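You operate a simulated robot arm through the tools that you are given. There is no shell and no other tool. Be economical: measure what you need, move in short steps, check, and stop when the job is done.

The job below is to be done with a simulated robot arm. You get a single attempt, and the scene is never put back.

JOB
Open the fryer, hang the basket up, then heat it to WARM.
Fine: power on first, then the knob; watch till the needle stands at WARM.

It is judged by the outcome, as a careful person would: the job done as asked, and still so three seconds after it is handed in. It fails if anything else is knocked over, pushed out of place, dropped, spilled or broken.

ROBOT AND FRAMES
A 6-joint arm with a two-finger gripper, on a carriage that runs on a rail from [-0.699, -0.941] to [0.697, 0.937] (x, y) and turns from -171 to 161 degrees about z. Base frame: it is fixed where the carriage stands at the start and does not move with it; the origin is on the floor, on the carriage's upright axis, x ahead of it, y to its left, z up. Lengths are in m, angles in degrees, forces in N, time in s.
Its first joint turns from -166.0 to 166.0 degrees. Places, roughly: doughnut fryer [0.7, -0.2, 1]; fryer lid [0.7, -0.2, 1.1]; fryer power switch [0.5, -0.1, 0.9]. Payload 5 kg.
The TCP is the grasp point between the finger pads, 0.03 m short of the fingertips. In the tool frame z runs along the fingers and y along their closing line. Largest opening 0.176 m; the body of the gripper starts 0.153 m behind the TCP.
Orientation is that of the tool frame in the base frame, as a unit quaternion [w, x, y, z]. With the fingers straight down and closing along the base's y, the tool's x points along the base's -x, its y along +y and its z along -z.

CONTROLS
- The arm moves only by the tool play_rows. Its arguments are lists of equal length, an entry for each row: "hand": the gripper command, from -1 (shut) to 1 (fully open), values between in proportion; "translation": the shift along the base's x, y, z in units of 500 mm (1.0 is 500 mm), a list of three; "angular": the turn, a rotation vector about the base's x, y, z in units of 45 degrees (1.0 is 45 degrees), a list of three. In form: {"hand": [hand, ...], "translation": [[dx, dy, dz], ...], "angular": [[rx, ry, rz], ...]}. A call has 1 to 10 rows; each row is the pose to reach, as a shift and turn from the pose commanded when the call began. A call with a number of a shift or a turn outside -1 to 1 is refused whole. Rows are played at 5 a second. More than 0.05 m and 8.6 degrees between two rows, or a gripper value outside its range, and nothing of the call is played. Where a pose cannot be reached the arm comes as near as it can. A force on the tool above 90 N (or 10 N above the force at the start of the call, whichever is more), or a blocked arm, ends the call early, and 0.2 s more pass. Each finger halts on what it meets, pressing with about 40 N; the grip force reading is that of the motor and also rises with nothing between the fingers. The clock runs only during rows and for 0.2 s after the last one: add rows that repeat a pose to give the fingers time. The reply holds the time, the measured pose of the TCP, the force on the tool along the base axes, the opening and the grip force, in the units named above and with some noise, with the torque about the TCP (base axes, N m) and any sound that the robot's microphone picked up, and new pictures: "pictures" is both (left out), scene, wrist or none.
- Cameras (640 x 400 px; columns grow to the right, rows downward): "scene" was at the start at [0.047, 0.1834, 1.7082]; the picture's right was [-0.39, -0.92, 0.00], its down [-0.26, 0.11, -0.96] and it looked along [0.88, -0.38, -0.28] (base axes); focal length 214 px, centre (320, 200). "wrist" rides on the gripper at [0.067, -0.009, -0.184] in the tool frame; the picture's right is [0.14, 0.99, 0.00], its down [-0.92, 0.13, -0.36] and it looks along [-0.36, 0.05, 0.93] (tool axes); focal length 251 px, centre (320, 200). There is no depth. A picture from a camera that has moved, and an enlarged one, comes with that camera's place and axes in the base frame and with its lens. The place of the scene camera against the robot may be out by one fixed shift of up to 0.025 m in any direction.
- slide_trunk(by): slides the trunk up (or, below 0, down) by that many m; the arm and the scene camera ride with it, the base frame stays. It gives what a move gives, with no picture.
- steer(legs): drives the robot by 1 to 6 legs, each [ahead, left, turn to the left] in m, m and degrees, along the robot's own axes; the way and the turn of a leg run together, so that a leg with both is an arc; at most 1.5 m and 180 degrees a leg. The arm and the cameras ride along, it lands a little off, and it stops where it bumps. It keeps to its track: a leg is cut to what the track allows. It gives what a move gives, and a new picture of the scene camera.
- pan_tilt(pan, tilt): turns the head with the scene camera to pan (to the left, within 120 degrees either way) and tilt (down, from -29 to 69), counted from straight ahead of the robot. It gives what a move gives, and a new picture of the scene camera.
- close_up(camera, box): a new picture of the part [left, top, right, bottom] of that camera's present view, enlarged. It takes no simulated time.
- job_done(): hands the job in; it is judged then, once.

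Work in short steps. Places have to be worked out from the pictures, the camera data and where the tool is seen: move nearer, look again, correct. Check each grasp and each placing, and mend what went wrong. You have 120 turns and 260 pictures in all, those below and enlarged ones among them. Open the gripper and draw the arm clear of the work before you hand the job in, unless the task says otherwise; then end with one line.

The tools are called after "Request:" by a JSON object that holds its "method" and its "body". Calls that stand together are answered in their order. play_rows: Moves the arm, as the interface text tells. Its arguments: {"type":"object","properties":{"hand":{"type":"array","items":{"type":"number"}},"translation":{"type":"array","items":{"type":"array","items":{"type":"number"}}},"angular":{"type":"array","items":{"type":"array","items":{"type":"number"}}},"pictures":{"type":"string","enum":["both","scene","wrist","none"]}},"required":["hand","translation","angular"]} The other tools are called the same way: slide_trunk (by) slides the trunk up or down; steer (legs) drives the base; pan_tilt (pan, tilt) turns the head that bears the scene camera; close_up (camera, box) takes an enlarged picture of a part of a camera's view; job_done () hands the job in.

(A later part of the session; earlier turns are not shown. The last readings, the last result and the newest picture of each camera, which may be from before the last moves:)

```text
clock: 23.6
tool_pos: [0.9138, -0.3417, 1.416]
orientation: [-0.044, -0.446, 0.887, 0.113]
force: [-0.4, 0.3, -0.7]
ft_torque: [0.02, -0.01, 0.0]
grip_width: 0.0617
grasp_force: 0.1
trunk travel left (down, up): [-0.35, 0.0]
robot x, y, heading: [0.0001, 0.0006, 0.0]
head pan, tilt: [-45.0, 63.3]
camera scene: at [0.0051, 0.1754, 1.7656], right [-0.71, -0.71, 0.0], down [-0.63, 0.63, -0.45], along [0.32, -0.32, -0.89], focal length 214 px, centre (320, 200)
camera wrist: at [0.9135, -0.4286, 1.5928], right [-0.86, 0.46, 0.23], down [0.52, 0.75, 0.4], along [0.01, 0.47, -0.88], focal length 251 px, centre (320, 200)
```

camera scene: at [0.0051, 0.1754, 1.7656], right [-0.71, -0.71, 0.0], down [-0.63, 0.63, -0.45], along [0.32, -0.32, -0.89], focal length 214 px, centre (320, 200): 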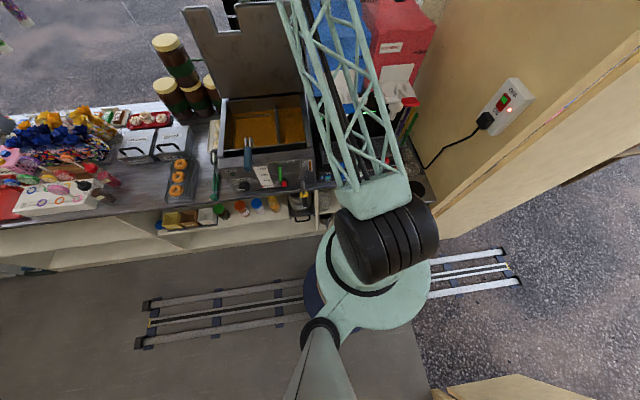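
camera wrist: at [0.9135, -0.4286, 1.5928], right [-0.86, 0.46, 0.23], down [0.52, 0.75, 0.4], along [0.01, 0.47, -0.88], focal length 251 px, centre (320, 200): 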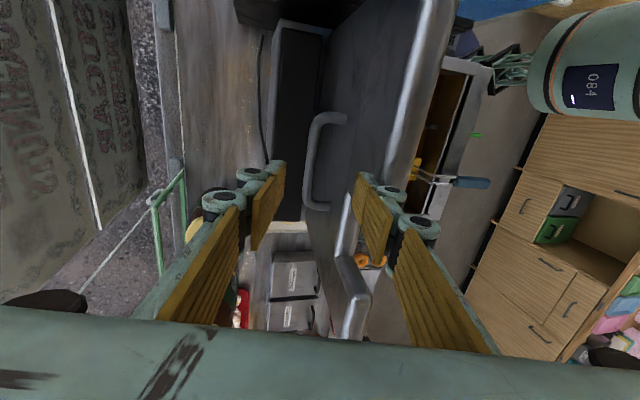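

Clear of the handle, the tool is behind the lid's upper edge. I rise further straight up.

Request:
{"method": "play_rows", "body": {"hand": [-0.3, -0.3, -0.3, -0.3], "translation": [[0, 0, 0.07], [0, 0, 0.14], [0, 0, 0.21], [0, 0, 0.28]], "angular": [[-0.02, -0.027, 0], [-0.04, -0.0535, 0], [-0.06, -0.08, 0], [-0.08, -0.107, 0]], "pictures": "both"}}

```text
clock: 24.6
tool_pos: [0.9304, -0.3292, 1.5425]
orientation: [-0.029, -0.451, 0.889, 0.069]
force: [-0.1, -1.0, 0.1]
ft_torque: [0.0, -0.01, 0.02]
grip_width: 0.0618
grasp_force: 0.1
trunk travel left (down, up): [-0.35, 0.0]
robot x, y, heading: [-0.0016, 0.0022, 0.6]
head pan, tilt: [-45.0, 63.3]
camera scene: at [0.0193, 0.181, 1.7645], right [-0.7, -0.71, 0.01], down [-0.64, 0.63, -0.45], along [0.31, -0.32, -0.9], focal length 214 px, centre (320, 200)
camera wrist: at [0.9197, -0.4071, 1.7224], right [-0.87, 0.47, 0.15], down [0.48, 0.78, 0.39], along [0.07, 0.41, -0.91], focal length 251 px, centre (320, 200)
```

scene: 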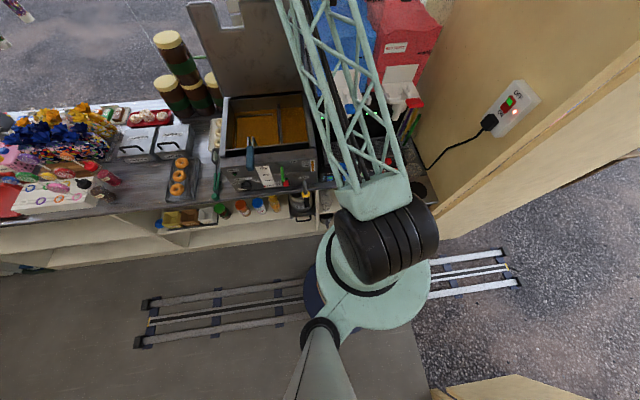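
wrist: 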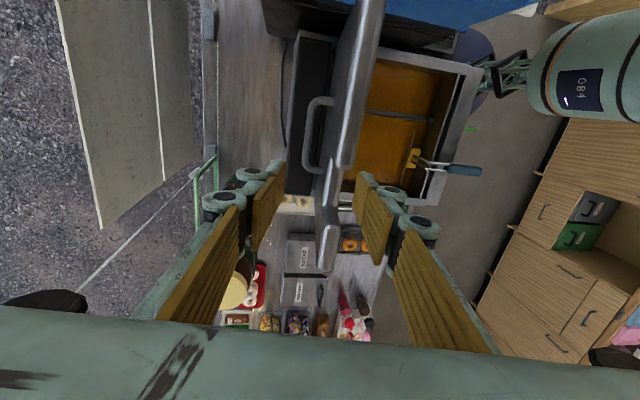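

Tips look just above the lid's top edge; I rise 3 cm more and move back toward the robot over it.

Request:
{"method": "play_rows", "body": {"hand": [-0.3, -0.3, -0.3, -0.3, -0.3, -0.3, -0.3, -0.3], "translation": [[0, 0, 0.06], [-0.06, 0.045, 0.06], [-0.13, 0.097, 0.06], [-0.2, 0.149, 0.06], [-0.27, 0.2, 0.06], [-0.34, 0.252, 0.06], [-0.41, 0.304, 0.06], [-0.48, 0.356, 0.06]], "angular": [[-0.02, -0.027, 0], [-0.04, -0.0535, 0], [-0.06, -0.08, 0], [-0.08, -0.107, 0], [-0.08, -0.107, 0], [-0.08, -0.107, 0], [-0.08, -0.107, 0], [-0.08, -0.107, 0]], "pictures": "both"}}

Request:
{"method": "close_up", "body": {"camera": "scene", "box": [180, 20, 340, 220]}}

Request:
{"method": "close_up", "body": {"camera": "wrist", "box": [60, 0, 320, 260]}}

```text
clock: 25.5
tool_pos: [0.8708, -0.2855, 1.3672]
orientation: [-0.085, -0.447, 0.883, 0.115]
force: [0.3, 0.4, -0.1]
ft_torque: [0.01, 0.01, -0.03]
grip_width: 0.0615
grasp_force: 0.0
trunk travel left (down, up): [-0.35, 0.0]
robot x, y, heading: [-0.0042, 0.0024, 0.4]
head pan, tilt: [-45.0, 63.3]
stopped in row 4: the arm was blocked; the commanded pose is now the measured one
camera scene: at [0.0007, 0.1834, 1.7616], right [-0.7, -0.71, 0.0], down [-0.64, 0.62, -0.45], along [0.32, -0.32, -0.89], focal length 214 px, centre (320, 200)
camera wrist: at [0.8854, -0.3681, 1.5451], right [-0.84, 0.46, 0.28], down [0.53, 0.78, 0.34], along [-0.07, 0.44, -0.9], focal length 251 px, centre (320, 200)
```

scene: 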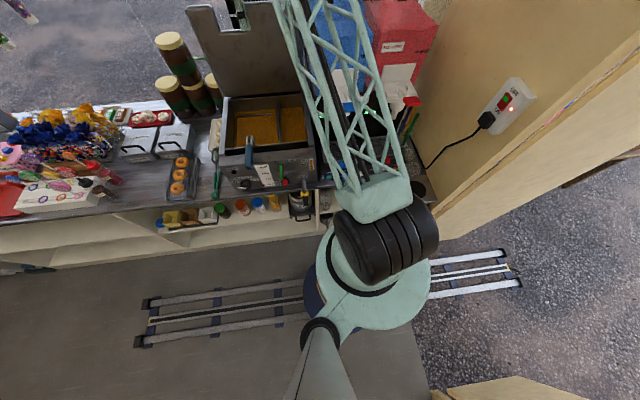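
wrist: 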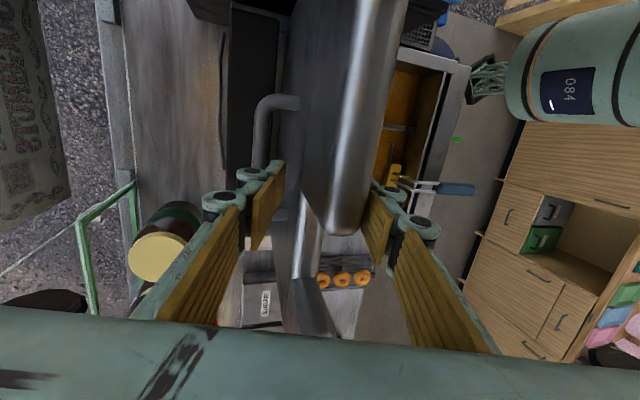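

```text
2.00 times, centred on (260, 120) of scene
camera zoom: at [0.0007, 0.1834, 1.7616], right [-0.7, -0.71, 0.0], down [-0.64, 0.62, -0.45], along [0.32, -0.32, -0.89], focal length 429 px, centre (440, 360)
```

zoom: 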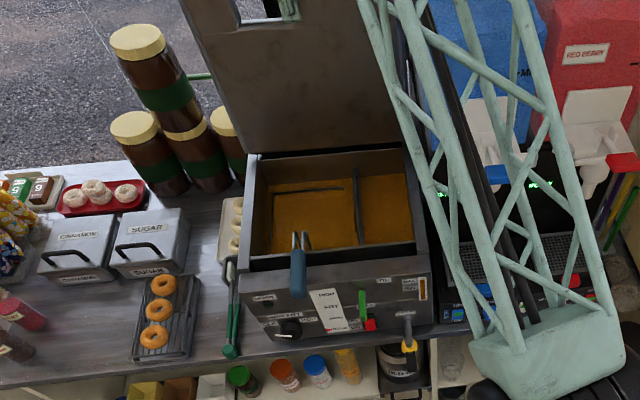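

```text
1.54 times, centred on (190, 130) of wrist
camera zoom: at [0.8854, -0.3681, 1.5451], right [-0.84, 0.46, 0.28], down [0.53, 0.78, 0.34], along [-0.07, 0.44, -0.9], focal length 387 px, centre (520, 308)
```

zoom: 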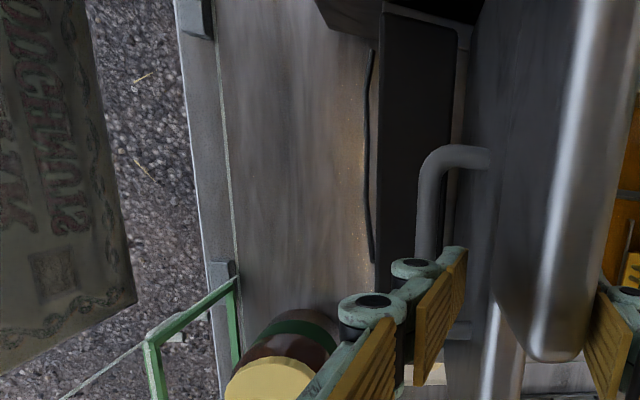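

The arm sagged and was blocked with the fingers straddling the lid's top edge, forces nil. I lift straight up in small steps.

Request:
{"method": "play_rows", "body": {"hand": [-0.3, -0.3, -0.3, -0.3], "translation": [[0, 0, 0.04], [0, 0, 0.1], [0, 0, 0.17], [0, 0, 0.25]], "angular": [[0, 0, 0], [0, 0, 0], [0, 0, 0], [0, 0, 0]], "pictures": "both"}}

```text
clock: 26.7
tool_pos: [0.88, -0.2908, 1.4727]
orientation: [-0.095, -0.446, 0.881, 0.126]
force: [0.2, -0.3, 0.6]
ft_torque: [0.01, -0.02, -0.02]
grip_width: 0.0615
grasp_force: 0.1
trunk travel left (down, up): [-0.35, 0.0]
robot x, y, heading: [-0.0013, 0.0004, 0.4]
head pan, tilt: [-45.0, 63.3]
stopped in row 4: the arm was blocked; the commanded pose is now the measured one
camera scene: at [0.0127, 0.1784, 1.7662], right [-0.7, -0.71, 0.0], down [-0.64, 0.62, -0.45], along [0.32, -0.32, -0.89], focal length 214 px, centre (320, 200)
camera wrist: at [0.9009, -0.3733, 1.6497], right [-0.84, 0.45, 0.31], down [0.54, 0.77, 0.33], along [-0.09, 0.45, -0.89], focal length 251 px, centre (320, 200)
```

scene: 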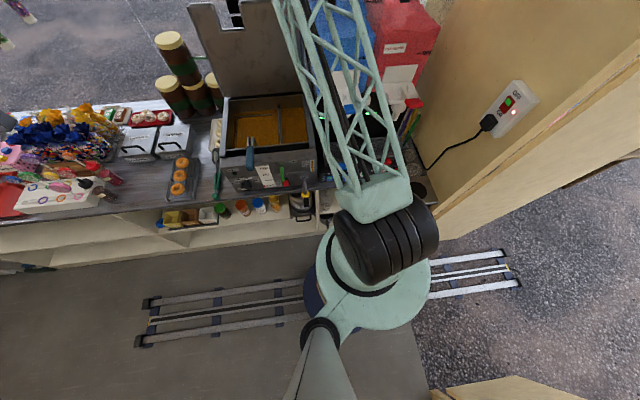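
wrist: 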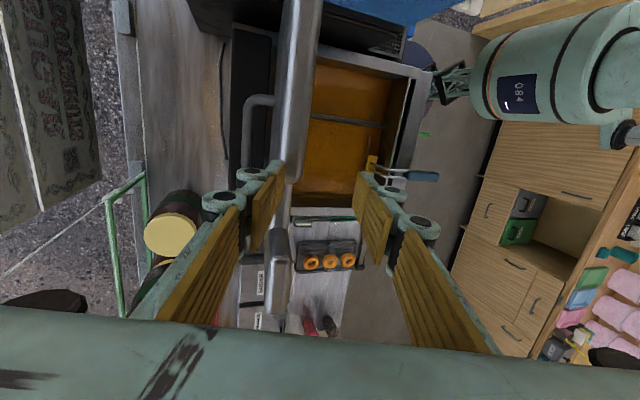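

Blocked without tool force: something about the arm itself. I look with the head at the arm and overhead.

Request:
{"method": "pan_tilt", "body": {"pan": -35, "tilt": 5}}

Request:
{"method": "pan_tilt", "body": {"pan": -60, "tilt": -20}}

```text
clock: 28.0
tool_pos: [0.8811, -0.2926, 1.473]
orientation: [-0.095, -0.445, 0.882, 0.125]
force: [1.0, 0.3, 0.4]
ft_torque: [0.01, -0.03, 0.0]
grip_width: 0.0617
grasp_force: 0.1
trunk travel left (down, up): [-0.35, 0.0]
robot x, y, heading: [-0.0026, 0.0019, 0.4]
head pan, tilt: [-35.0, 5.0]
camera scene: at [0.0467, 0.172, 1.8508], right [-0.57, -0.82, 0.01], down [-0.08, 0.05, -1.0], along [0.82, -0.57, -0.09], focal length 214 px, centre (320, 200)
```

scene: 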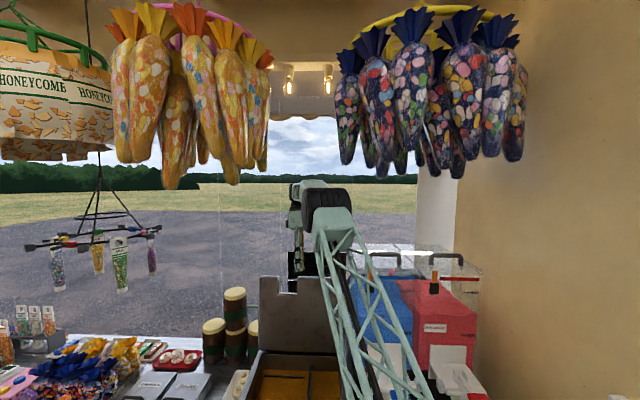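

```text
clock: 28.9
tool_pos: [0.8813, -0.2922, 1.4734]
orientation: [-0.095, -0.445, 0.882, 0.125]
force: [0.1, -0.1, -0.3]
ft_torque: [0.04, 0.01, 0.04]
grip_width: 0.0614
grasp_force: 0.2
trunk travel left (down, up): [-0.35, 0.0]
robot x, y, heading: [0.0046, 0.0011, 0.6]
head pan, tilt: [-60.0, -20.0]
camera scene: at [0.01, 0.1585, 1.8882], right [-0.86, -0.51, 0.01], down [0.17, -0.3, -0.94], along [0.48, -0.81, 0.34], focal length 214 px, centre (320, 200)
```

scene: 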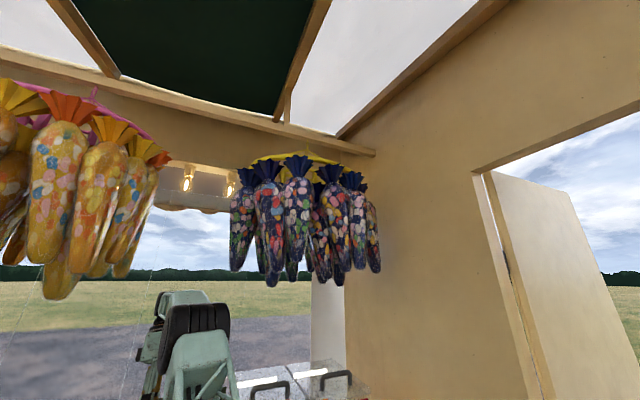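

The arm looks nearly fully stretched. I bring the tool upright (shortening the reach) before lifting on.

Request:
{"method": "play_rows", "body": {"hand": [-0.1, 0, 0, 0, 0], "translation": [[0, 0, 0], [0, 0, 0.01], [0, 0, 0.02], [0, 0, 0.06], [0, 0, 0.12]], "angular": [[-0.066, -0.09, 0], [-0.132, -0.18, 0], [-0.2, -0.267, 0], [-0.2, -0.267, 0], [-0.2, -0.267, 0]], "pictures": "wrist"}}

Request:
{"method": "pan_tilt", "body": {"pan": -35, "tilt": 15}}

```text
clock: 29.7
tool_pos: [0.8693, -0.3042, 1.3312]
orientation: [-0.096, -0.443, 0.888, 0.074]
force: [0.0, 0.2, 0.5]
ft_torque: [-0.01, 0.01, -0.01]
grip_width: 0.0879
grasp_force: 0.1
trunk travel left (down, up): [-0.35, 0.0]
robot x, y, heading: [-0.0038, -0.002, 0.1]
head pan, tilt: [-60.0, -20.0]
stopped in row 4: the arm was blocked; the commanded pose is now the measured one
camera wrist: at [0.8807, -0.3704, 1.5164], right [-0.85, 0.48, 0.23], down [0.53, 0.8, 0.28], along [-0.05, 0.36, -0.93], focal length 251 px, centre (320, 200)
```

wrist: 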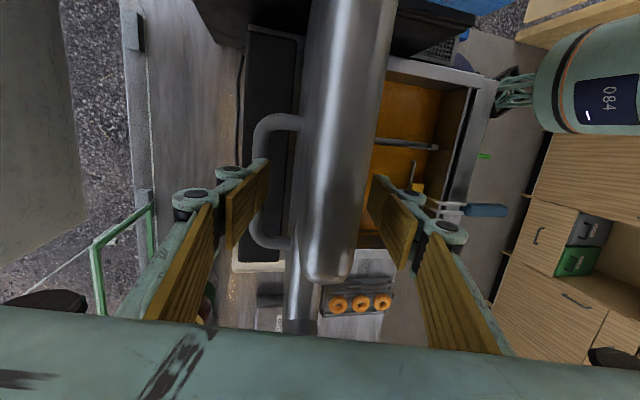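

```text
clock: 30.7
tool_pos: [0.8684, -0.3026, 1.3314]
orientation: [-0.096, -0.442, 0.889, 0.075]
force: [-0.4, 0.1, 0.6]
ft_torque: [0.0, -0.02, -0.02]
grip_width: 0.0879
grasp_force: 0.2
trunk travel left (down, up): [-0.35, 0.0]
robot x, y, heading: [-0.0011, -0.0037, 0.1]
head pan, tilt: [-35.0, 15.0]
camera scene: at [0.0284, 0.168, 1.8313], right [-0.57, -0.82, 0.0], down [-0.21, 0.15, -0.97], along [0.79, -0.55, -0.25], focal length 214 px, centre (320, 200)
```

scene: 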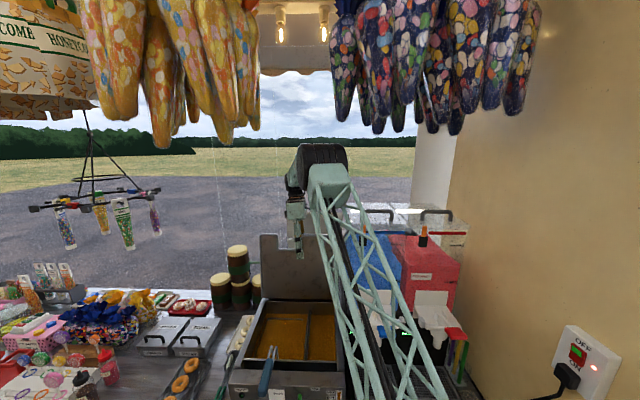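

The arm again sank instead of turning. I look closely at arm and lid.

Request:
{"method": "close_up", "body": {"camera": "scene", "box": [230, 130, 410, 330]}}

Request:
{"method": "close_up", "body": {"camera": "wrist", "box": [160, 0, 640, 300]}}

```text
2.00 times, centred on (320, 230) of scene
camera zoom: at [0.0284, 0.168, 1.8313], right [-0.57, -0.82, 0.0], down [-0.21, 0.15, -0.97], along [0.79, -0.55, -0.25], focal length 429 px, centre (320, 140)
```

zoom: 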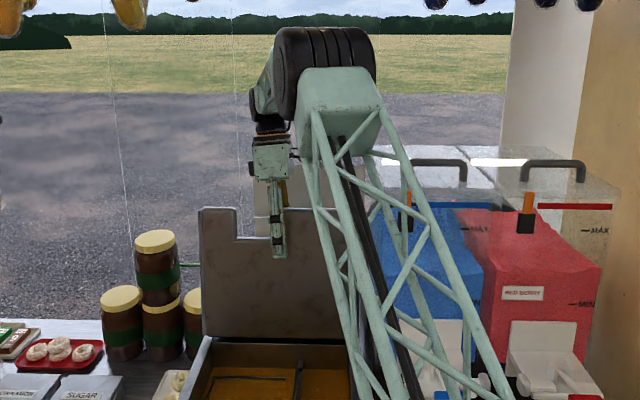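

```text
1.33 times, centred on (400, 150) of wrist
camera zoom: at [0.8804, -0.3705, 1.5158], right [-0.85, 0.48, 0.23], down [0.53, 0.8, 0.28], along [-0.05, 0.36, -0.93], focal length 335 px, centre (213, 267)
```

zoom: 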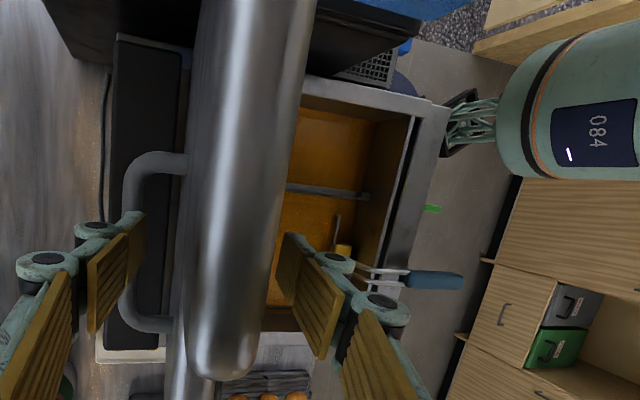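

The fingers straddle the lid's right tab next to the notch. I test a simple lift with attitude unchanged.

Request:
{"method": "play_rows", "body": {"hand": [0.2, 0.2, 0.2], "translation": [[0, 0, 0.05], [0, 0, 0.11], [0, 0, 0.17]], "angular": [[0, 0, 0], [0, 0, 0], [0, 0, 0]], "pictures": "scene"}}

```text
clock: 31.7
tool_pos: [0.8774, -0.3057, 1.3919]
orientation: [-0.107, -0.442, 0.887, 0.085]
force: [-0.3, -0.6, 0.6]
ft_torque: [0.02, -0.01, 0.02]
grip_width: 0.1056
grasp_force: 0.0
trunk travel left (down, up): [-0.35, 0.0]
robot x, y, heading: [-0.0016, -0.0018, 0.2]
head pan, tilt: [-35.0, 15.0]
stopped in row 3: the arm was blocked; the commanded pose is now the measured one
camera scene: at [0.0357, 0.165, 1.834], right [-0.57, -0.82, 0.0], down [-0.21, 0.15, -0.97], along [0.79, -0.55, -0.26], focal length 214 px, centre (320, 200)
```

scene: 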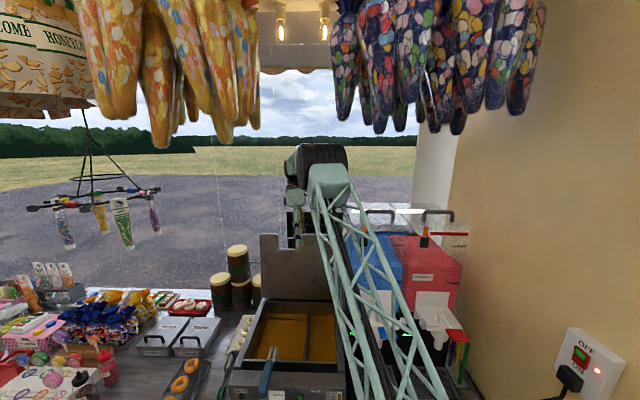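

Still blocked, though no tool force. I enlarge the present view round the wrist.

Request:
{"method": "close_up", "body": {"camera": "scene", "box": [250, 120, 410, 260]}}

Request:
{"method": "pan_tilt", "body": {"pan": -50, "tilt": 45}}

```text
2.86 times, centred on (330, 190) of scene
camera zoom: at [0.0357, 0.165, 1.834], right [-0.57, -0.82, 0.0], down [-0.21, 0.15, -0.97], along [0.79, -0.55, -0.26], focal length 613 px, centre (291, 229)
```

zoom: 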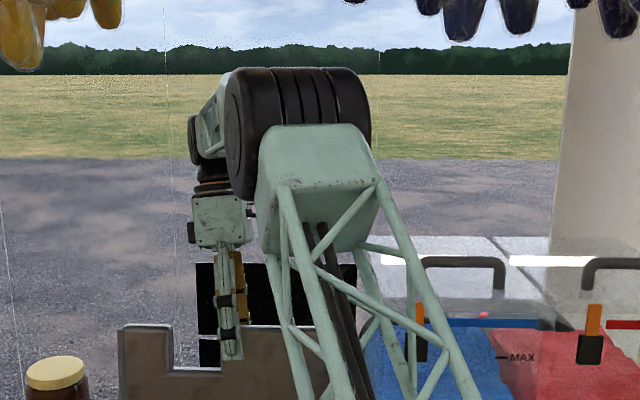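

```text
clock: 32.6
tool_pos: [0.8775, -0.306, 1.3918]
orientation: [-0.106, -0.441, 0.887, 0.086]
force: [-0.9, 0.9, 0.5]
ft_torque: [0.04, -0.01, -0.04]
grip_width: 0.1053
grasp_force: 0.0
trunk travel left (down, up): [-0.35, 0.0]
robot x, y, heading: [-0.004, -0.0036, 0.2]
head pan, tilt: [-50.0, 45.0]
camera scene: at [0.012, 0.1562, 1.787], right [-0.76, -0.65, 0.0], down [-0.46, 0.54, -0.71], along [0.46, -0.54, -0.71], focal length 214 px, centre (320, 200)
```

scene: 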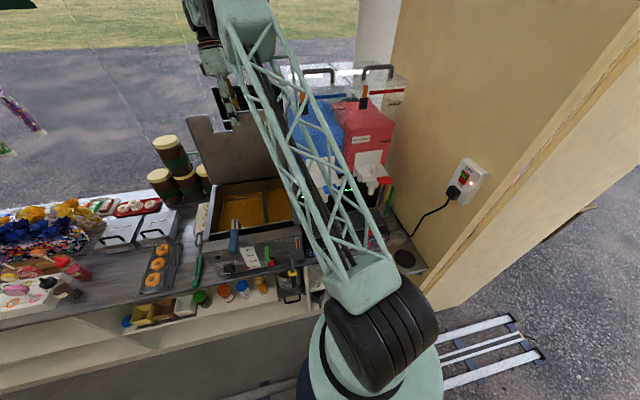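

The lid's notch bottom is only ~1.36 high. I spread the fingers, go outward and up to the pose that was reachable before (0.93,-0.33,1.54), to come back through the notch later.

Request:
{"method": "play_rows", "body": {"hand": [1, 1, 1, 1, 1, 1, 1, 1], "translation": [[0, 0, 0], [0, 0, 0], [0.02, -0.01, 0.03], [0.045, -0.02, 0.08], [0.07, -0.03, 0.13], [0.09, -0.04, 0.19], [0.105, -0.046, 0.25], [0.105, -0.046, 0.3]], "angular": [[0, 0, 0], [0, 0, 0], [0, 0, 0], [0.01, -0.04, 0], [0.02, -0.08, 0], [0.03, -0.12, 0], [0.04, -0.16, 0], [0.051, -0.192, 0]], "pictures": "both"}}

```text
clock: 34.4
tool_pos: [0.9317, -0.3271, 1.5561]
orientation: [-0.027, -0.448, 0.891, 0.066]
force: [0.1, -1.4, -0.4]
ft_torque: [0.09, 0.04, 0.02]
grip_width: 0.1756
grasp_force: 0.0
trunk travel left (down, up): [-0.35, 0.0]
robot x, y, heading: [-0.0016, 0.0021, 0.2]
head pan, tilt: [-50.0, 45.0]
camera scene: at [0.0121, 0.156, 1.7889], right [-0.76, -0.65, 0.0], down [-0.46, 0.54, -0.71], along [0.46, -0.54, -0.71], focal length 214 px, centre (320, 200)
camera wrist: at [0.9188, -0.4026, 1.737], right [-0.87, 0.47, 0.14], down [0.49, 0.78, 0.39], along [0.08, 0.4, -0.91], focal length 251 px, centre (320, 200)
```

scene: 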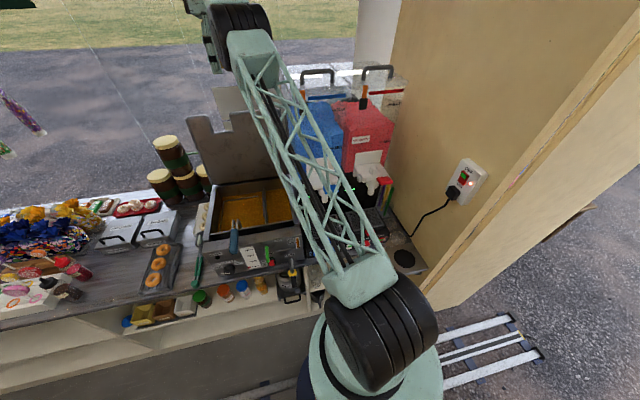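
wrist: 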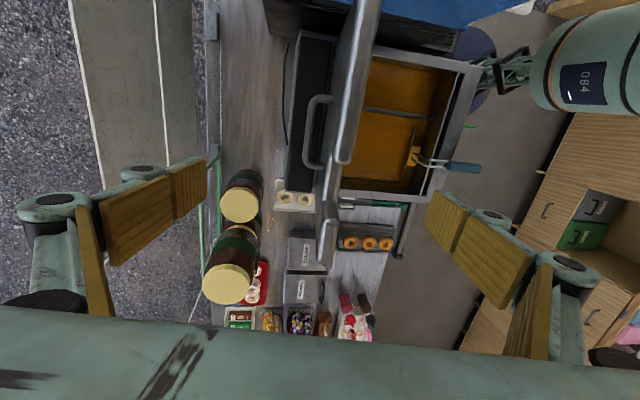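

Reached. Tips are above the lid; I try a small pure move toward the robot with no turning, fingers wide so they straddle safely.

Request:
{"method": "play_rows", "body": {"hand": [1, 1], "translation": [[-0.02, 0.015, 0], [-0.04, 0.03, 0]], "angular": [[0, 0, 0], [0, 0, 0]], "pictures": "none"}}

```text
clock: 35.2
tool_pos: [0.9231, -0.2988, 1.5365]
orientation: [-0.035, -0.453, 0.888, 0.072]
force: [-0.6, 0.1, 0.2]
ft_torque: [0.01, 0.04, 0.02]
grip_width: 0.1763
grasp_force: 0.1
trunk travel left (down, up): [-0.35, 0.0]
robot x, y, heading: [0.004, 0.0013, 0.9]
head pan, tilt: [-50.0, 45.0]
stopped in row 2: the arm was blocked; the commanded pose is now the measured one
```

The robot itself was twisted slightly (heading 0.9): some link touches something. I look at elbow level.

Request:
{"method": "pan_tilt", "body": {"pan": -35, "tilt": 0}}

Request:
{"method": "close_up", "body": {"camera": "scene", "box": [230, 80, 430, 240]}}

```text
clock: 36.4
tool_pos: [0.9233, -0.3003, 1.5365]
orientation: [-0.035, -0.452, 0.888, 0.072]
force: [-0.4, 0.3, -0.2]
ft_torque: [0.01, 0.0, 0.03]
grip_width: 0.1761
grasp_force: 0.0
trunk travel left (down, up): [-0.35, 0.0]
robot x, y, heading: [0.0018, 0.0017, 0.2]
head pan, tilt: [-35.0, 0.0]
camera scene: at [0.0434, 0.1731, 1.8587], right [-0.57, -0.82, 0.01], down [-0.01, 0.0, -1.0], along [0.82, -0.57, 0.0], focal length 214 px, centre (320, 200)
```

scene: 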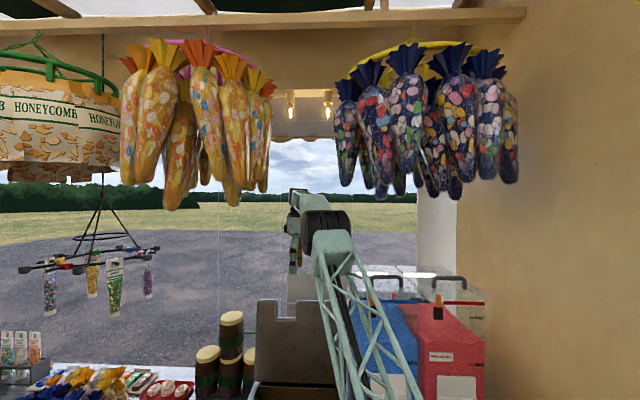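

```text
2.50 times, centred on (330, 160) of scene
camera zoom: at [0.0434, 0.1731, 1.8587], right [-0.57, -0.82, 0.01], down [-0.01, 0.0, -1.0], along [0.82, -0.57, 0.0], focal length 536 px, centre (295, 300)
```

zoom: 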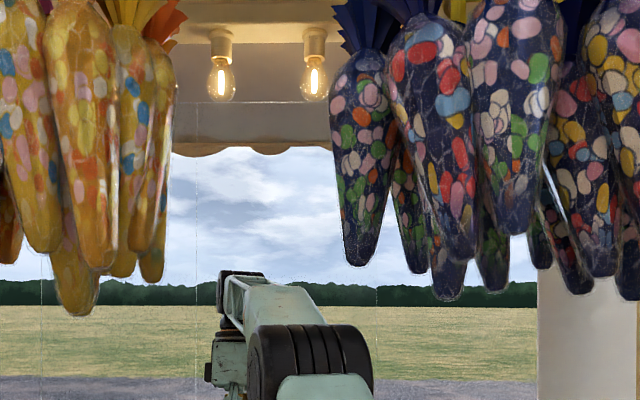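

No contact is visible, so it is likely a joint limit. Tips are above the lid; I test by turning the tool's yaw back toward its starting value.

Request:
{"method": "play_rows", "body": {"hand": [0.6, 0.3, 0, 0], "translation": [[0, 0, 0], [0, 0, 0], [0, 0, 0], [0, 0, 0]], "angular": [[0, 0, -0.15], [0, 0, -0.3], [0, 0, -0.45], [0, 0, -0.6]], "pictures": "none"}}

```text
clock: 37.5
tool_pos: [0.9325, -0.2858, 1.5006]
orientation: [-0.033, -0.239, 0.967, 0.085]
force: [0.4, -1.2, 1.0]
ft_torque: [0.04, -0.01, 0.0]
grip_width: 0.0883
grasp_force: 0.1
trunk travel left (down, up): [-0.35, 0.0]
robot x, y, heading: [0.0024, 0.0003, 1.0]
head pan, tilt: [-35.0, 0.0]
stopped in row 4: the arm was blocked; the commanded pose is now the measured one
```

Still deviating to the left and down. I look at the truss and shoulder region.

Request:
{"method": "pan_tilt", "body": {"pan": -55, "tilt": 50}}

Request:
{"method": "close_up", "body": {"camera": "scene", "box": [180, 0, 440, 220]}}

Request:
{"method": "close_up", "body": {"camera": "wrist", "box": [0, 0, 640, 400]}}

```text
clock: 38.7
tool_pos: [0.9311, -0.2874, 1.5002]
orientation: [-0.035, -0.236, 0.967, 0.084]
force: [0.3, 0.9, -0.3]
ft_torque: [0.0, -0.01, -0.01]
grip_width: 0.088
grasp_force: 0.0
trunk travel left (down, up): [-0.35, 0.0]
robot x, y, heading: [-0.002, 0.0018, 1.3]
head pan, tilt: [-55.0, 50.0]
camera scene: at [0.011, 0.1659, 1.7795], right [-0.81, -0.59, 0.01], down [-0.45, 0.62, -0.64], along [0.37, -0.52, -0.76], focal length 214 px, centre (320, 200)
```

scene: 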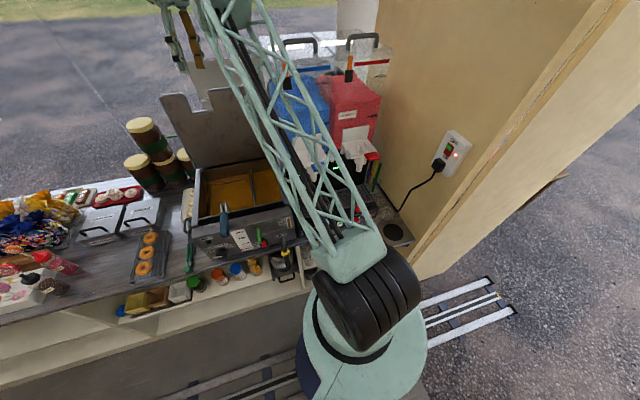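

```text
1.82 times, centred on (310, 110) of scene
camera zoom: at [0.011, 0.1659, 1.7795], right [-0.81, -0.59, 0.01], down [-0.45, 0.62, -0.64], along [0.37, -0.52, -0.76], focal length 390 px, centre (338, 364)
```

zoom: 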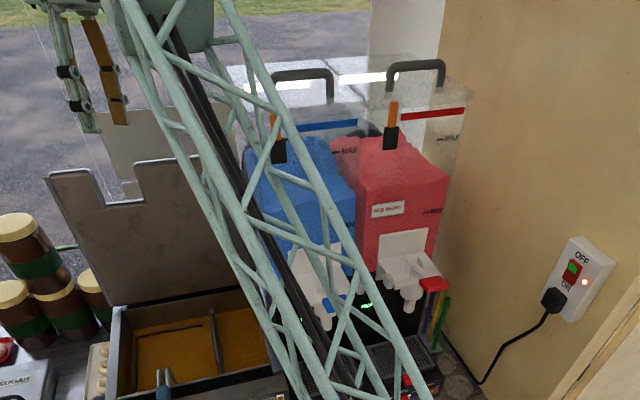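

```text
1.00 times, centred on (320, 200) of wrist (not enlarged: the box is as wide or as high as the picture)
camera zoom: at [0.8954, -0.3529, 1.6818], right [-0.57, 0.8, 0.18], down [0.8, 0.49, 0.36], along [0.2, 0.35, -0.92], focal length 251 px, centre (320, 200)
```

zoom: 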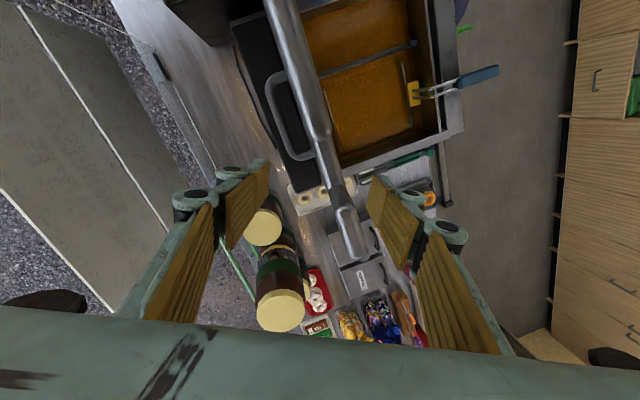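

The truss runs very near the drink tank's left edge and the robot is being pushed left – likely that's the contact. I drive 5 cm left along the rail to free it.

Request:
{"method": "steer", "body": {"legs": [[0.03, 0.04, 0]]}}

Request:
{"method": "close_up", "body": {"camera": "scene", "box": [180, 0, 440, 220]}}

```text
clock: 39.6
tool_pos: [0.9339, -0.2923, 1.503]
orientation: [-0.025, -0.225, 0.97, 0.092]
force: [-0.3, -0.4, -0.9]
ft_torque: [0.03, 0.02, 0.0]
grip_width: 0.0878
grasp_force: 0.0
trunk travel left (down, up): [-0.35, 0.0]
robot x, y, heading: [0.0281, 0.0391, 0.1]
head pan, tilt: [-55.0, 50.0]
camera scene: at [0.0192, 0.1782, 1.7791], right [-0.82, -0.58, -0.01], down [-0.44, 0.63, -0.64], along [0.38, -0.52, -0.77], focal length 214 px, centre (320, 200)
```

scene: 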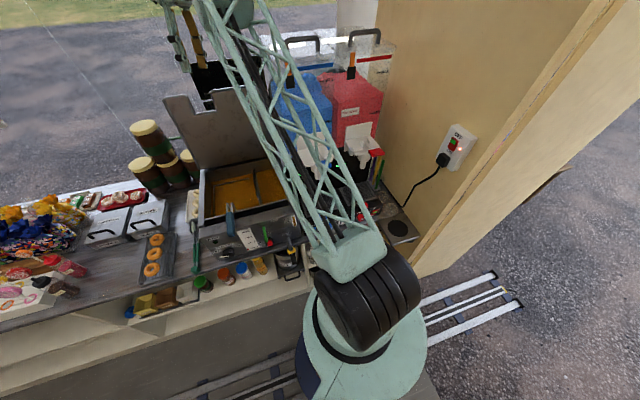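

```text
1.82 times, centred on (310, 110) of scene
camera zoom: at [0.0192, 0.1782, 1.7791], right [-0.82, -0.58, -0.01], down [-0.44, 0.63, -0.64], along [0.38, -0.52, -0.77], focal length 390 px, centre (338, 364)
```

zoom: 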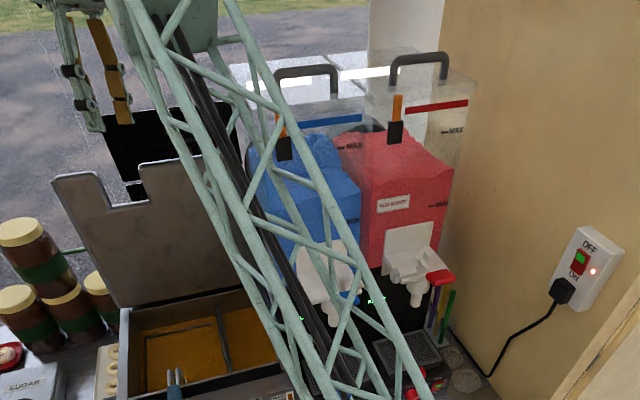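

The upper body moved less than the base – I take a settled reading.

Request:
{"method": "play_rows", "body": {"hand": [0, 0, 0, 0], "translation": [[0, 0, 0], [0, 0, 0], [0, 0, 0], [0, 0, 0]], "angular": [[0, 0, 0], [0, 0, 0], [0, 0, 0], [0, 0, 0]], "pictures": "both"}}

```text
clock: 40.6
tool_pos: [0.9439, -0.2877, 1.5]
orientation: [-0.031, -0.224, 0.97, 0.09]
force: [0.0, 0.1, 1.0]
ft_torque: [-0.02, 0.03, 0.03]
grip_width: 0.088
grasp_force: 0.1
trunk travel left (down, up): [-0.35, 0.0]
robot x, y, heading: [0.0247, 0.0354, -0.2]
head pan, tilt: [-55.0, 50.0]
camera scene: at [0.0315, 0.1862, 1.7827], right [-0.82, -0.58, 0.0], down [-0.44, 0.63, -0.64], along [0.37, -0.52, -0.77], focal length 214 px, centre (320, 200)
camera wrist: at [0.9061, -0.3539, 1.6807], right [-0.55, 0.81, 0.19], down [0.81, 0.46, 0.36], along [0.21, 0.35, -0.91], focal length 251 px, centre (320, 200)
```

scene: 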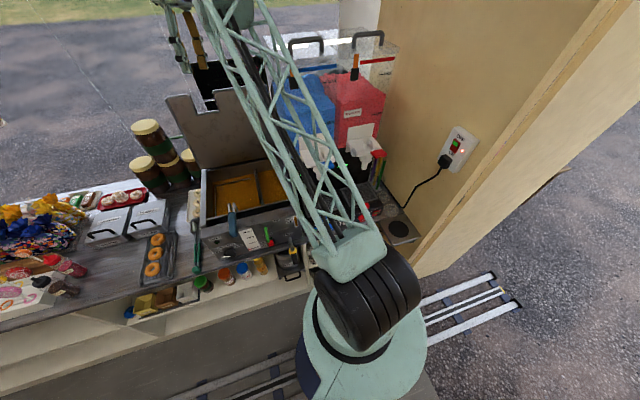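
wrist: 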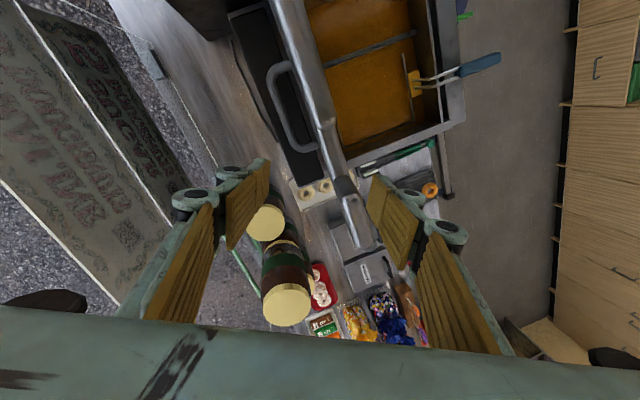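

Now relaxed. I try again to draw the tool back over the lid, in small steps and slightly up.

Request:
{"method": "play_rows", "body": {"hand": [-0.3, -0.6, -0.9, -1], "translation": [[0, 0, 0.02], [-0.03, 0.022, 0.04], [-0.06, 0.045, 0.04], [-0.09, 0.067, 0.04]], "angular": [[0, 0, 0], [0, 0, 0], [0, 0, 0], [0, 0, 0]], "pictures": "none"}}

```text
clock: 41.9
tool_pos: [0.8991, -0.2641, 1.4021]
orientation: [-0.08, -0.213, 0.965, 0.127]
force: [19.3, 21.5, 18.1]
ft_torque: [-0.61, 0.28, 0.26]
grip_width: 0.0001
grasp_force: 40.1
trunk travel left (down, up): [-0.35, 0.0]
robot x, y, heading: [0.0262, 0.0336, -0.3]
head pan, tilt: [-55.0, 50.0]
stopped in row 4: the arm was blocked; the commanded pose is now the measured one
```

I now judge that the elbow bumps into the hanging navy candy bunch (≈(0.56,-0.29), z≥1.9) whenever it rises; so I'll keep it low: back off outward, then lay the tool over sideways (wrist to the left) while rising.

Request:
{"method": "play_rows", "body": {"hand": [-1, -1, -1, -1, -1, -1, -1, -1], "translation": [[0.04, -0.025, 0.01], [0.085, -0.055, 0.02], [0.09, -0.06, 0.05], [0.09, -0.06, 0.08], [0.09, -0.06, 0.11], [0.09, -0.06, 0.14], [0.09, -0.06, 0.17], [0.09, -0.06, 0.2]], "angular": [[0, 0, 0], [0, 0, 0], [-0.13, 0.097, 0], [-0.26, 0.194, 0], [-0.39, 0.29, 0], [-0.52, 0.387, 0], [-0.65, 0.483, 0], [-0.78, 0.58, 0]], "pictures": "both"}}

```text
clock: 43.6
tool_pos: [0.8751, -0.2773, 1.4749]
orientation: [-0.333, -0.158, 0.921, -0.124]
force: [0.1, -1.3, -1.0]
ft_torque: [0.08, 0.14, -0.2]
grip_width: 0.0
grasp_force: 40.3
out of reach, approached as far as the arm can: row 4, 5, 6, 7, 8
trunk travel left (down, up): [-0.35, 0.0]
robot x, y, heading: [0.0304, 0.0357, 0.2]
head pan, tilt: [-55.0, 50.0]
camera scene: at [0.0342, 0.1937, 1.7821], right [-0.82, -0.57, 0.0], down [-0.44, 0.63, -0.64], along [0.37, -0.53, -0.77], focal length 214 px, centre (320, 200)
camera wrist: at [0.9357, -0.2392, 1.6574], right [-0.47, 0.88, -0.03], down [0.83, 0.43, -0.35], along [-0.29, -0.19, -0.94], focal length 251 px, centre (320, 200)
```

scene: 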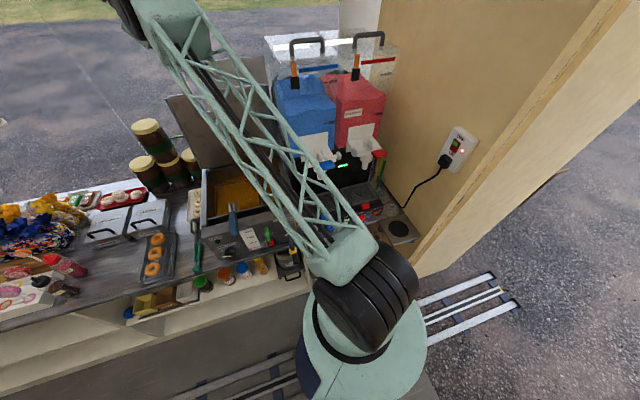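
wrist: 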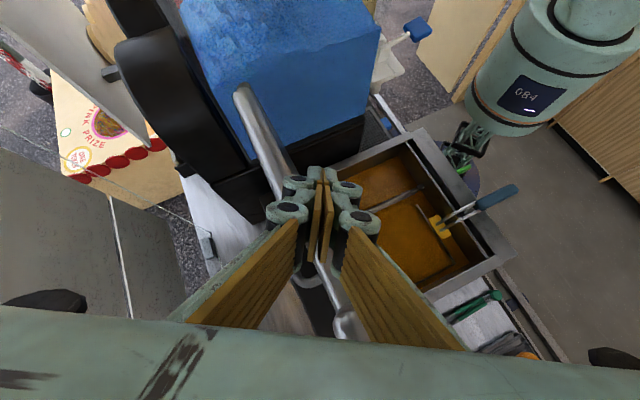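

The fingers now hover just over the lid's top edge, lying sideways, and the truss has swung away. I draw toward the robot.

Request:
{"method": "play_rows", "body": {"hand": [-1, -1, -1, -1, -1], "translation": [[-0.03, 0.022, 0.02], [-0.07, 0.052, 0.03], [-0.11, 0.082, 0.03], [-0.16, 0.119, 0.03], [-0.22, 0.164, 0.03]], "angular": [[0, 0, 0], [0, 0, 0], [0, 0, 0], [0, 0, 0], [0, 0, 0]], "pictures": "both"}}

```text
clock: 44.9
tool_pos: [0.761, -0.2298, 1.3583]
orientation: [-0.429, -0.155, 0.885, -0.096]
force: [0.3, 0.7, -0.1]
ft_torque: [-0.04, 0.01, 0.02]
grip_width: 0.0002
grasp_force: 40.1
out of reach, approached as far as the arm can: row 1
trunk travel left (down, up): [-0.35, 0.0]
robot x, y, heading: [0.022, 0.0308, -1.0]
head pan, tilt: [-55.0, 50.0]
stopped in row 5: the arm was blocked; the commanded pose is now the measured one
camera scene: at [0.0235, 0.1792, 1.7799], right [-0.83, -0.56, -0.01], down [-0.43, 0.64, -0.64], along [0.36, -0.53, -0.77], focal length 214 px, centre (320, 200)
camera wrist: at [0.8587, -0.1952, 1.5243], right [-0.43, 0.9, 0.07], down [0.76, 0.41, -0.51], along [-0.49, -0.17, -0.86], focal length 251 px, centre (320, 200)
```

scene: 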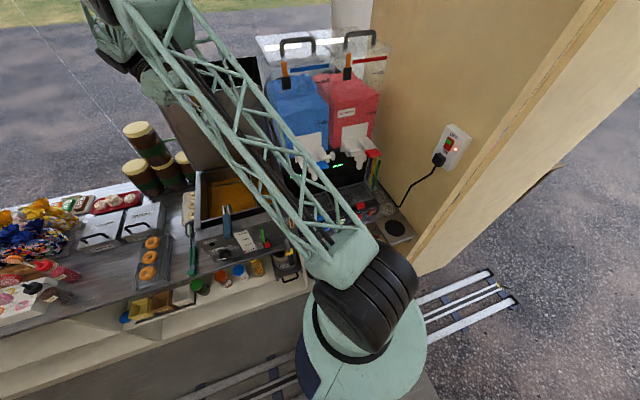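
wrist: 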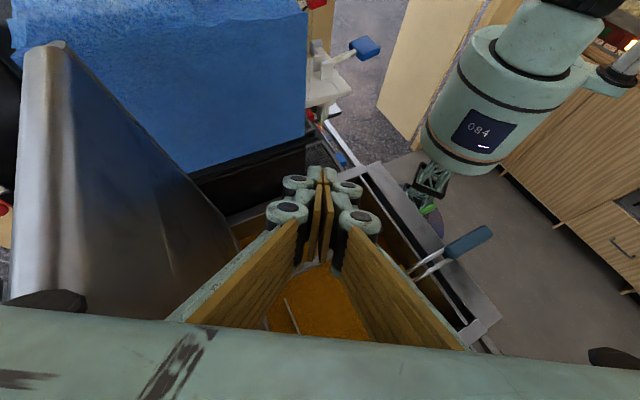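

The tool is now in front of the lid. Check the clearances in detail before going on.

Request:
{"method": "close_up", "body": {"camera": "scene", "box": [80, 0, 300, 200]}}

Request:
{"method": "pan_tilt", "body": {"pan": -30, "tilt": 10}}

Request:
{"method": "close_up", "body": {"camera": "scene", "box": [180, 80, 400, 300]}}

```text
2.00 times, centred on (190, 100) of scene
camera zoom: at [0.0235, 0.1792, 1.7799], right [-0.83, -0.56, -0.01], down [-0.43, 0.64, -0.64], along [0.36, -0.53, -0.77], focal length 429 px, centre (580, 400)
```

zoom: 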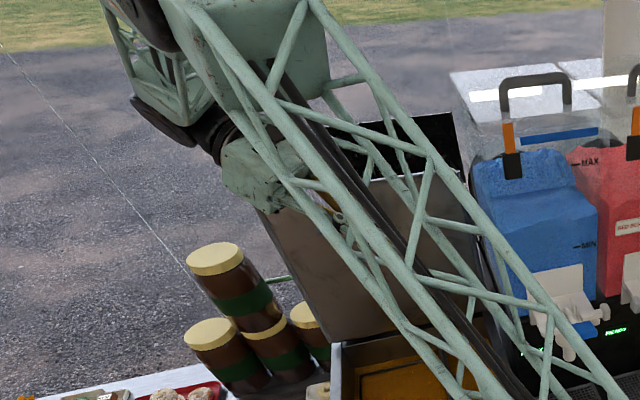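

```text
clock: 46.0
tool_pos: [0.7606, -0.2281, 1.3558]
orientation: [-0.43, -0.155, 0.884, -0.095]
force: [-0.6, -1.0, 0.7]
ft_torque: [-0.03, 0.02, 0.04]
grip_width: 0.0
grasp_force: 39.9
trunk travel left (down, up): [-0.35, 0.0]
robot x, y, heading: [0.0222, 0.0368, -0.8]
head pan, tilt: [-30.0, 10.0]
camera scene: at [0.0597, 0.194, 1.8415], right [-0.51, -0.86, -0.01], down [-0.14, 0.1, -0.98], along [0.85, -0.51, -0.17], focal length 214 px, centre (320, 200)
```

scene: 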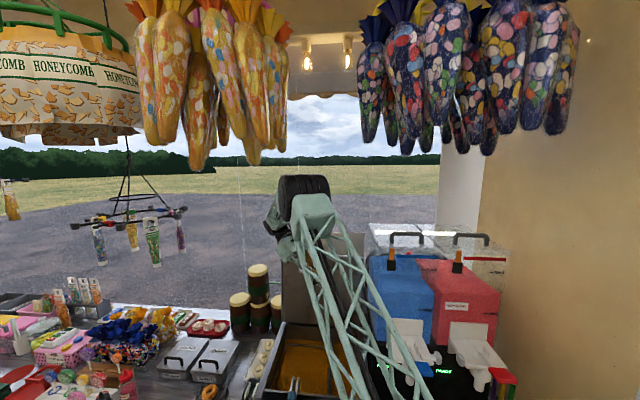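

```text
1.82 times, centred on (290, 190) of scene
camera zoom: at [0.0597, 0.194, 1.8415], right [-0.51, -0.86, -0.01], down [-0.14, 0.1, -0.98], along [0.85, -0.51, -0.17], focal length 390 px, centre (374, 218)
```

zoom: 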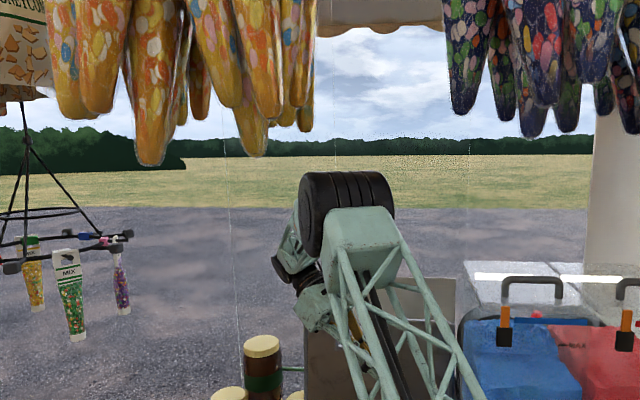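

Tool leans back over the lid; wrist is just above the lid's left tab. I raise a bit and swing the wrist forward (toward the robot) about the fingertips.

Request:
{"method": "play_rows", "body": {"hand": [-1, -1, -1, -1, -1, -1], "translation": [[0, 0, 0.03], [0, 0, 0.05], [-0.01, 0.0075, 0.06], [-0.03, 0.022, 0.06], [-0.05, 0.037, 0.06], [-0.08, 0.06, 0.06]], "angular": [[-0.03, -0.04, 0], [-0.12, -0.16, 0], [-0.21, -0.28, 0], [-0.3, -0.4, 0], [-0.36, -0.48, 0], [-0.36, -0.48, 0]], "pictures": "both"}}

```text
clock: 46.8
tool_pos: [0.7454, -0.2442, 1.3047]
orientation: [-0.407, -0.114, 0.892, -0.16]
force: [0.5, 0.9, 0.2]
ft_torque: [-0.07, -0.02, 0.04]
grip_width: 0.0
grasp_force: 39.5
trunk travel left (down, up): [-0.35, 0.0]
robot x, y, heading: [0.0232, 0.0309, -1.7]
head pan, tilt: [-30.0, 10.0]
stopped in row 3: the force on the tool passed its limit at 242 N (the readings are from after the stop); the commanded pose is now the measured one
camera scene: at [0.0568, 0.1922, 1.8413], right [-0.52, -0.85, -0.01], down [-0.14, 0.1, -0.99], along [0.84, -0.51, -0.17], focal length 214 px, centre (320, 200)
camera wrist: at [0.8314, -0.1882, 1.4723], right [-0.42, 0.9, -0.08], down [0.8, 0.32, -0.5], along [-0.43, -0.28, -0.86], focal length 251 px, centre (320, 200)
```

scene: 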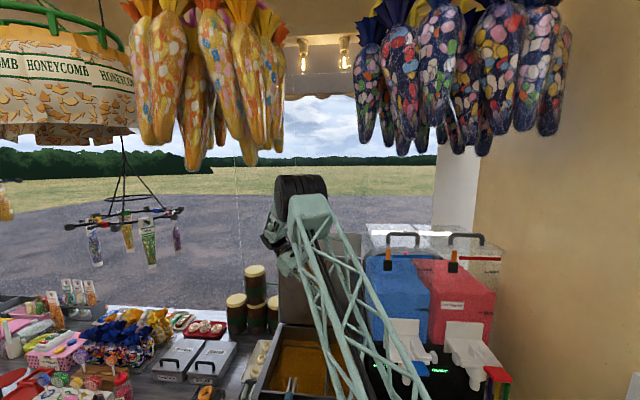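
wrist: 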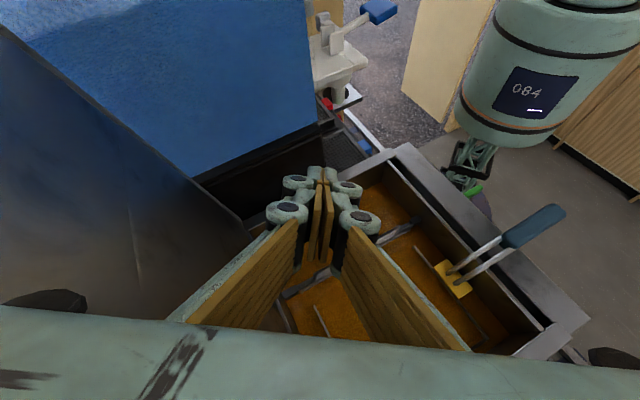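

The wrist rubs on the lid's left tab. I pull back along -u and slightly right, without turning.

Request:
{"method": "play_rows", "body": {"hand": [-1, -1, -1, -1], "translation": [[-0.02, 0.0, 0.0], [-0.04, 0.005, 0.01], [-0.07, 0.01, 0.02], [-0.1, 0.02, 0.03]], "angular": [[0, 0, 0], [0, 0, 0], [0, 0, 0], [0, 0, 0]], "pictures": "both"}}

```text
clock: 47.1
tool_pos: [0.7379, -0.2466, 1.3009]
orientation: [-0.41, -0.11, 0.891, -0.162]
force: [-0.5, -0.1, 0.3]
ft_torque: [-0.05, -0.01, 0.04]
grip_width: 0.0
grasp_force: 40.1
trunk travel left (down, up): [-0.35, 0.0]
robot x, y, heading: [0.0239, 0.0259, -1.6]
head pan, tilt: [-30.0, 10.0]
stopped in row 1: the force on the tool passed its limit at 116 N (the readings are from after the stop); the commanded pose is now the measured one
camera scene: at [0.0548, 0.1955, 1.8433], right [-0.53, -0.85, -0.01], down [-0.14, 0.09, -0.99], along [0.84, -0.52, -0.17], focal length 214 px, centre (320, 200)
camera wrist: at [0.8254, -0.1895, 1.4677], right [-0.41, 0.91, -0.09], down [0.8, 0.31, -0.51], along [-0.44, -0.28, -0.85], focal length 251 px, centre (320, 200)
```

scene: 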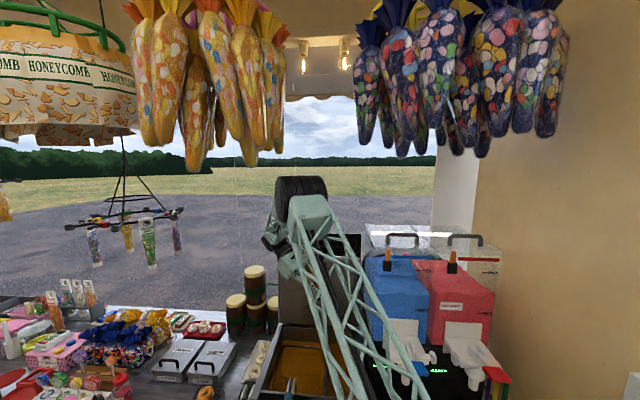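
wrist: 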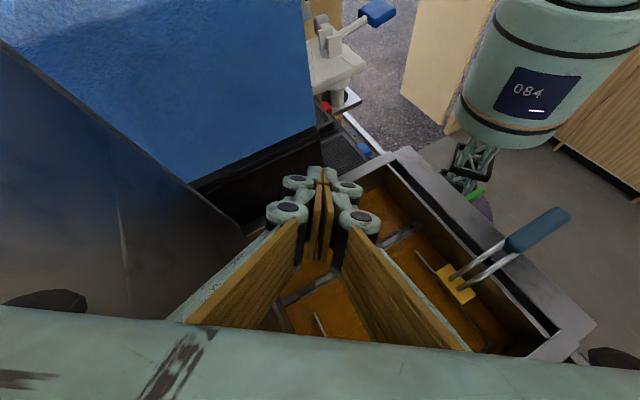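

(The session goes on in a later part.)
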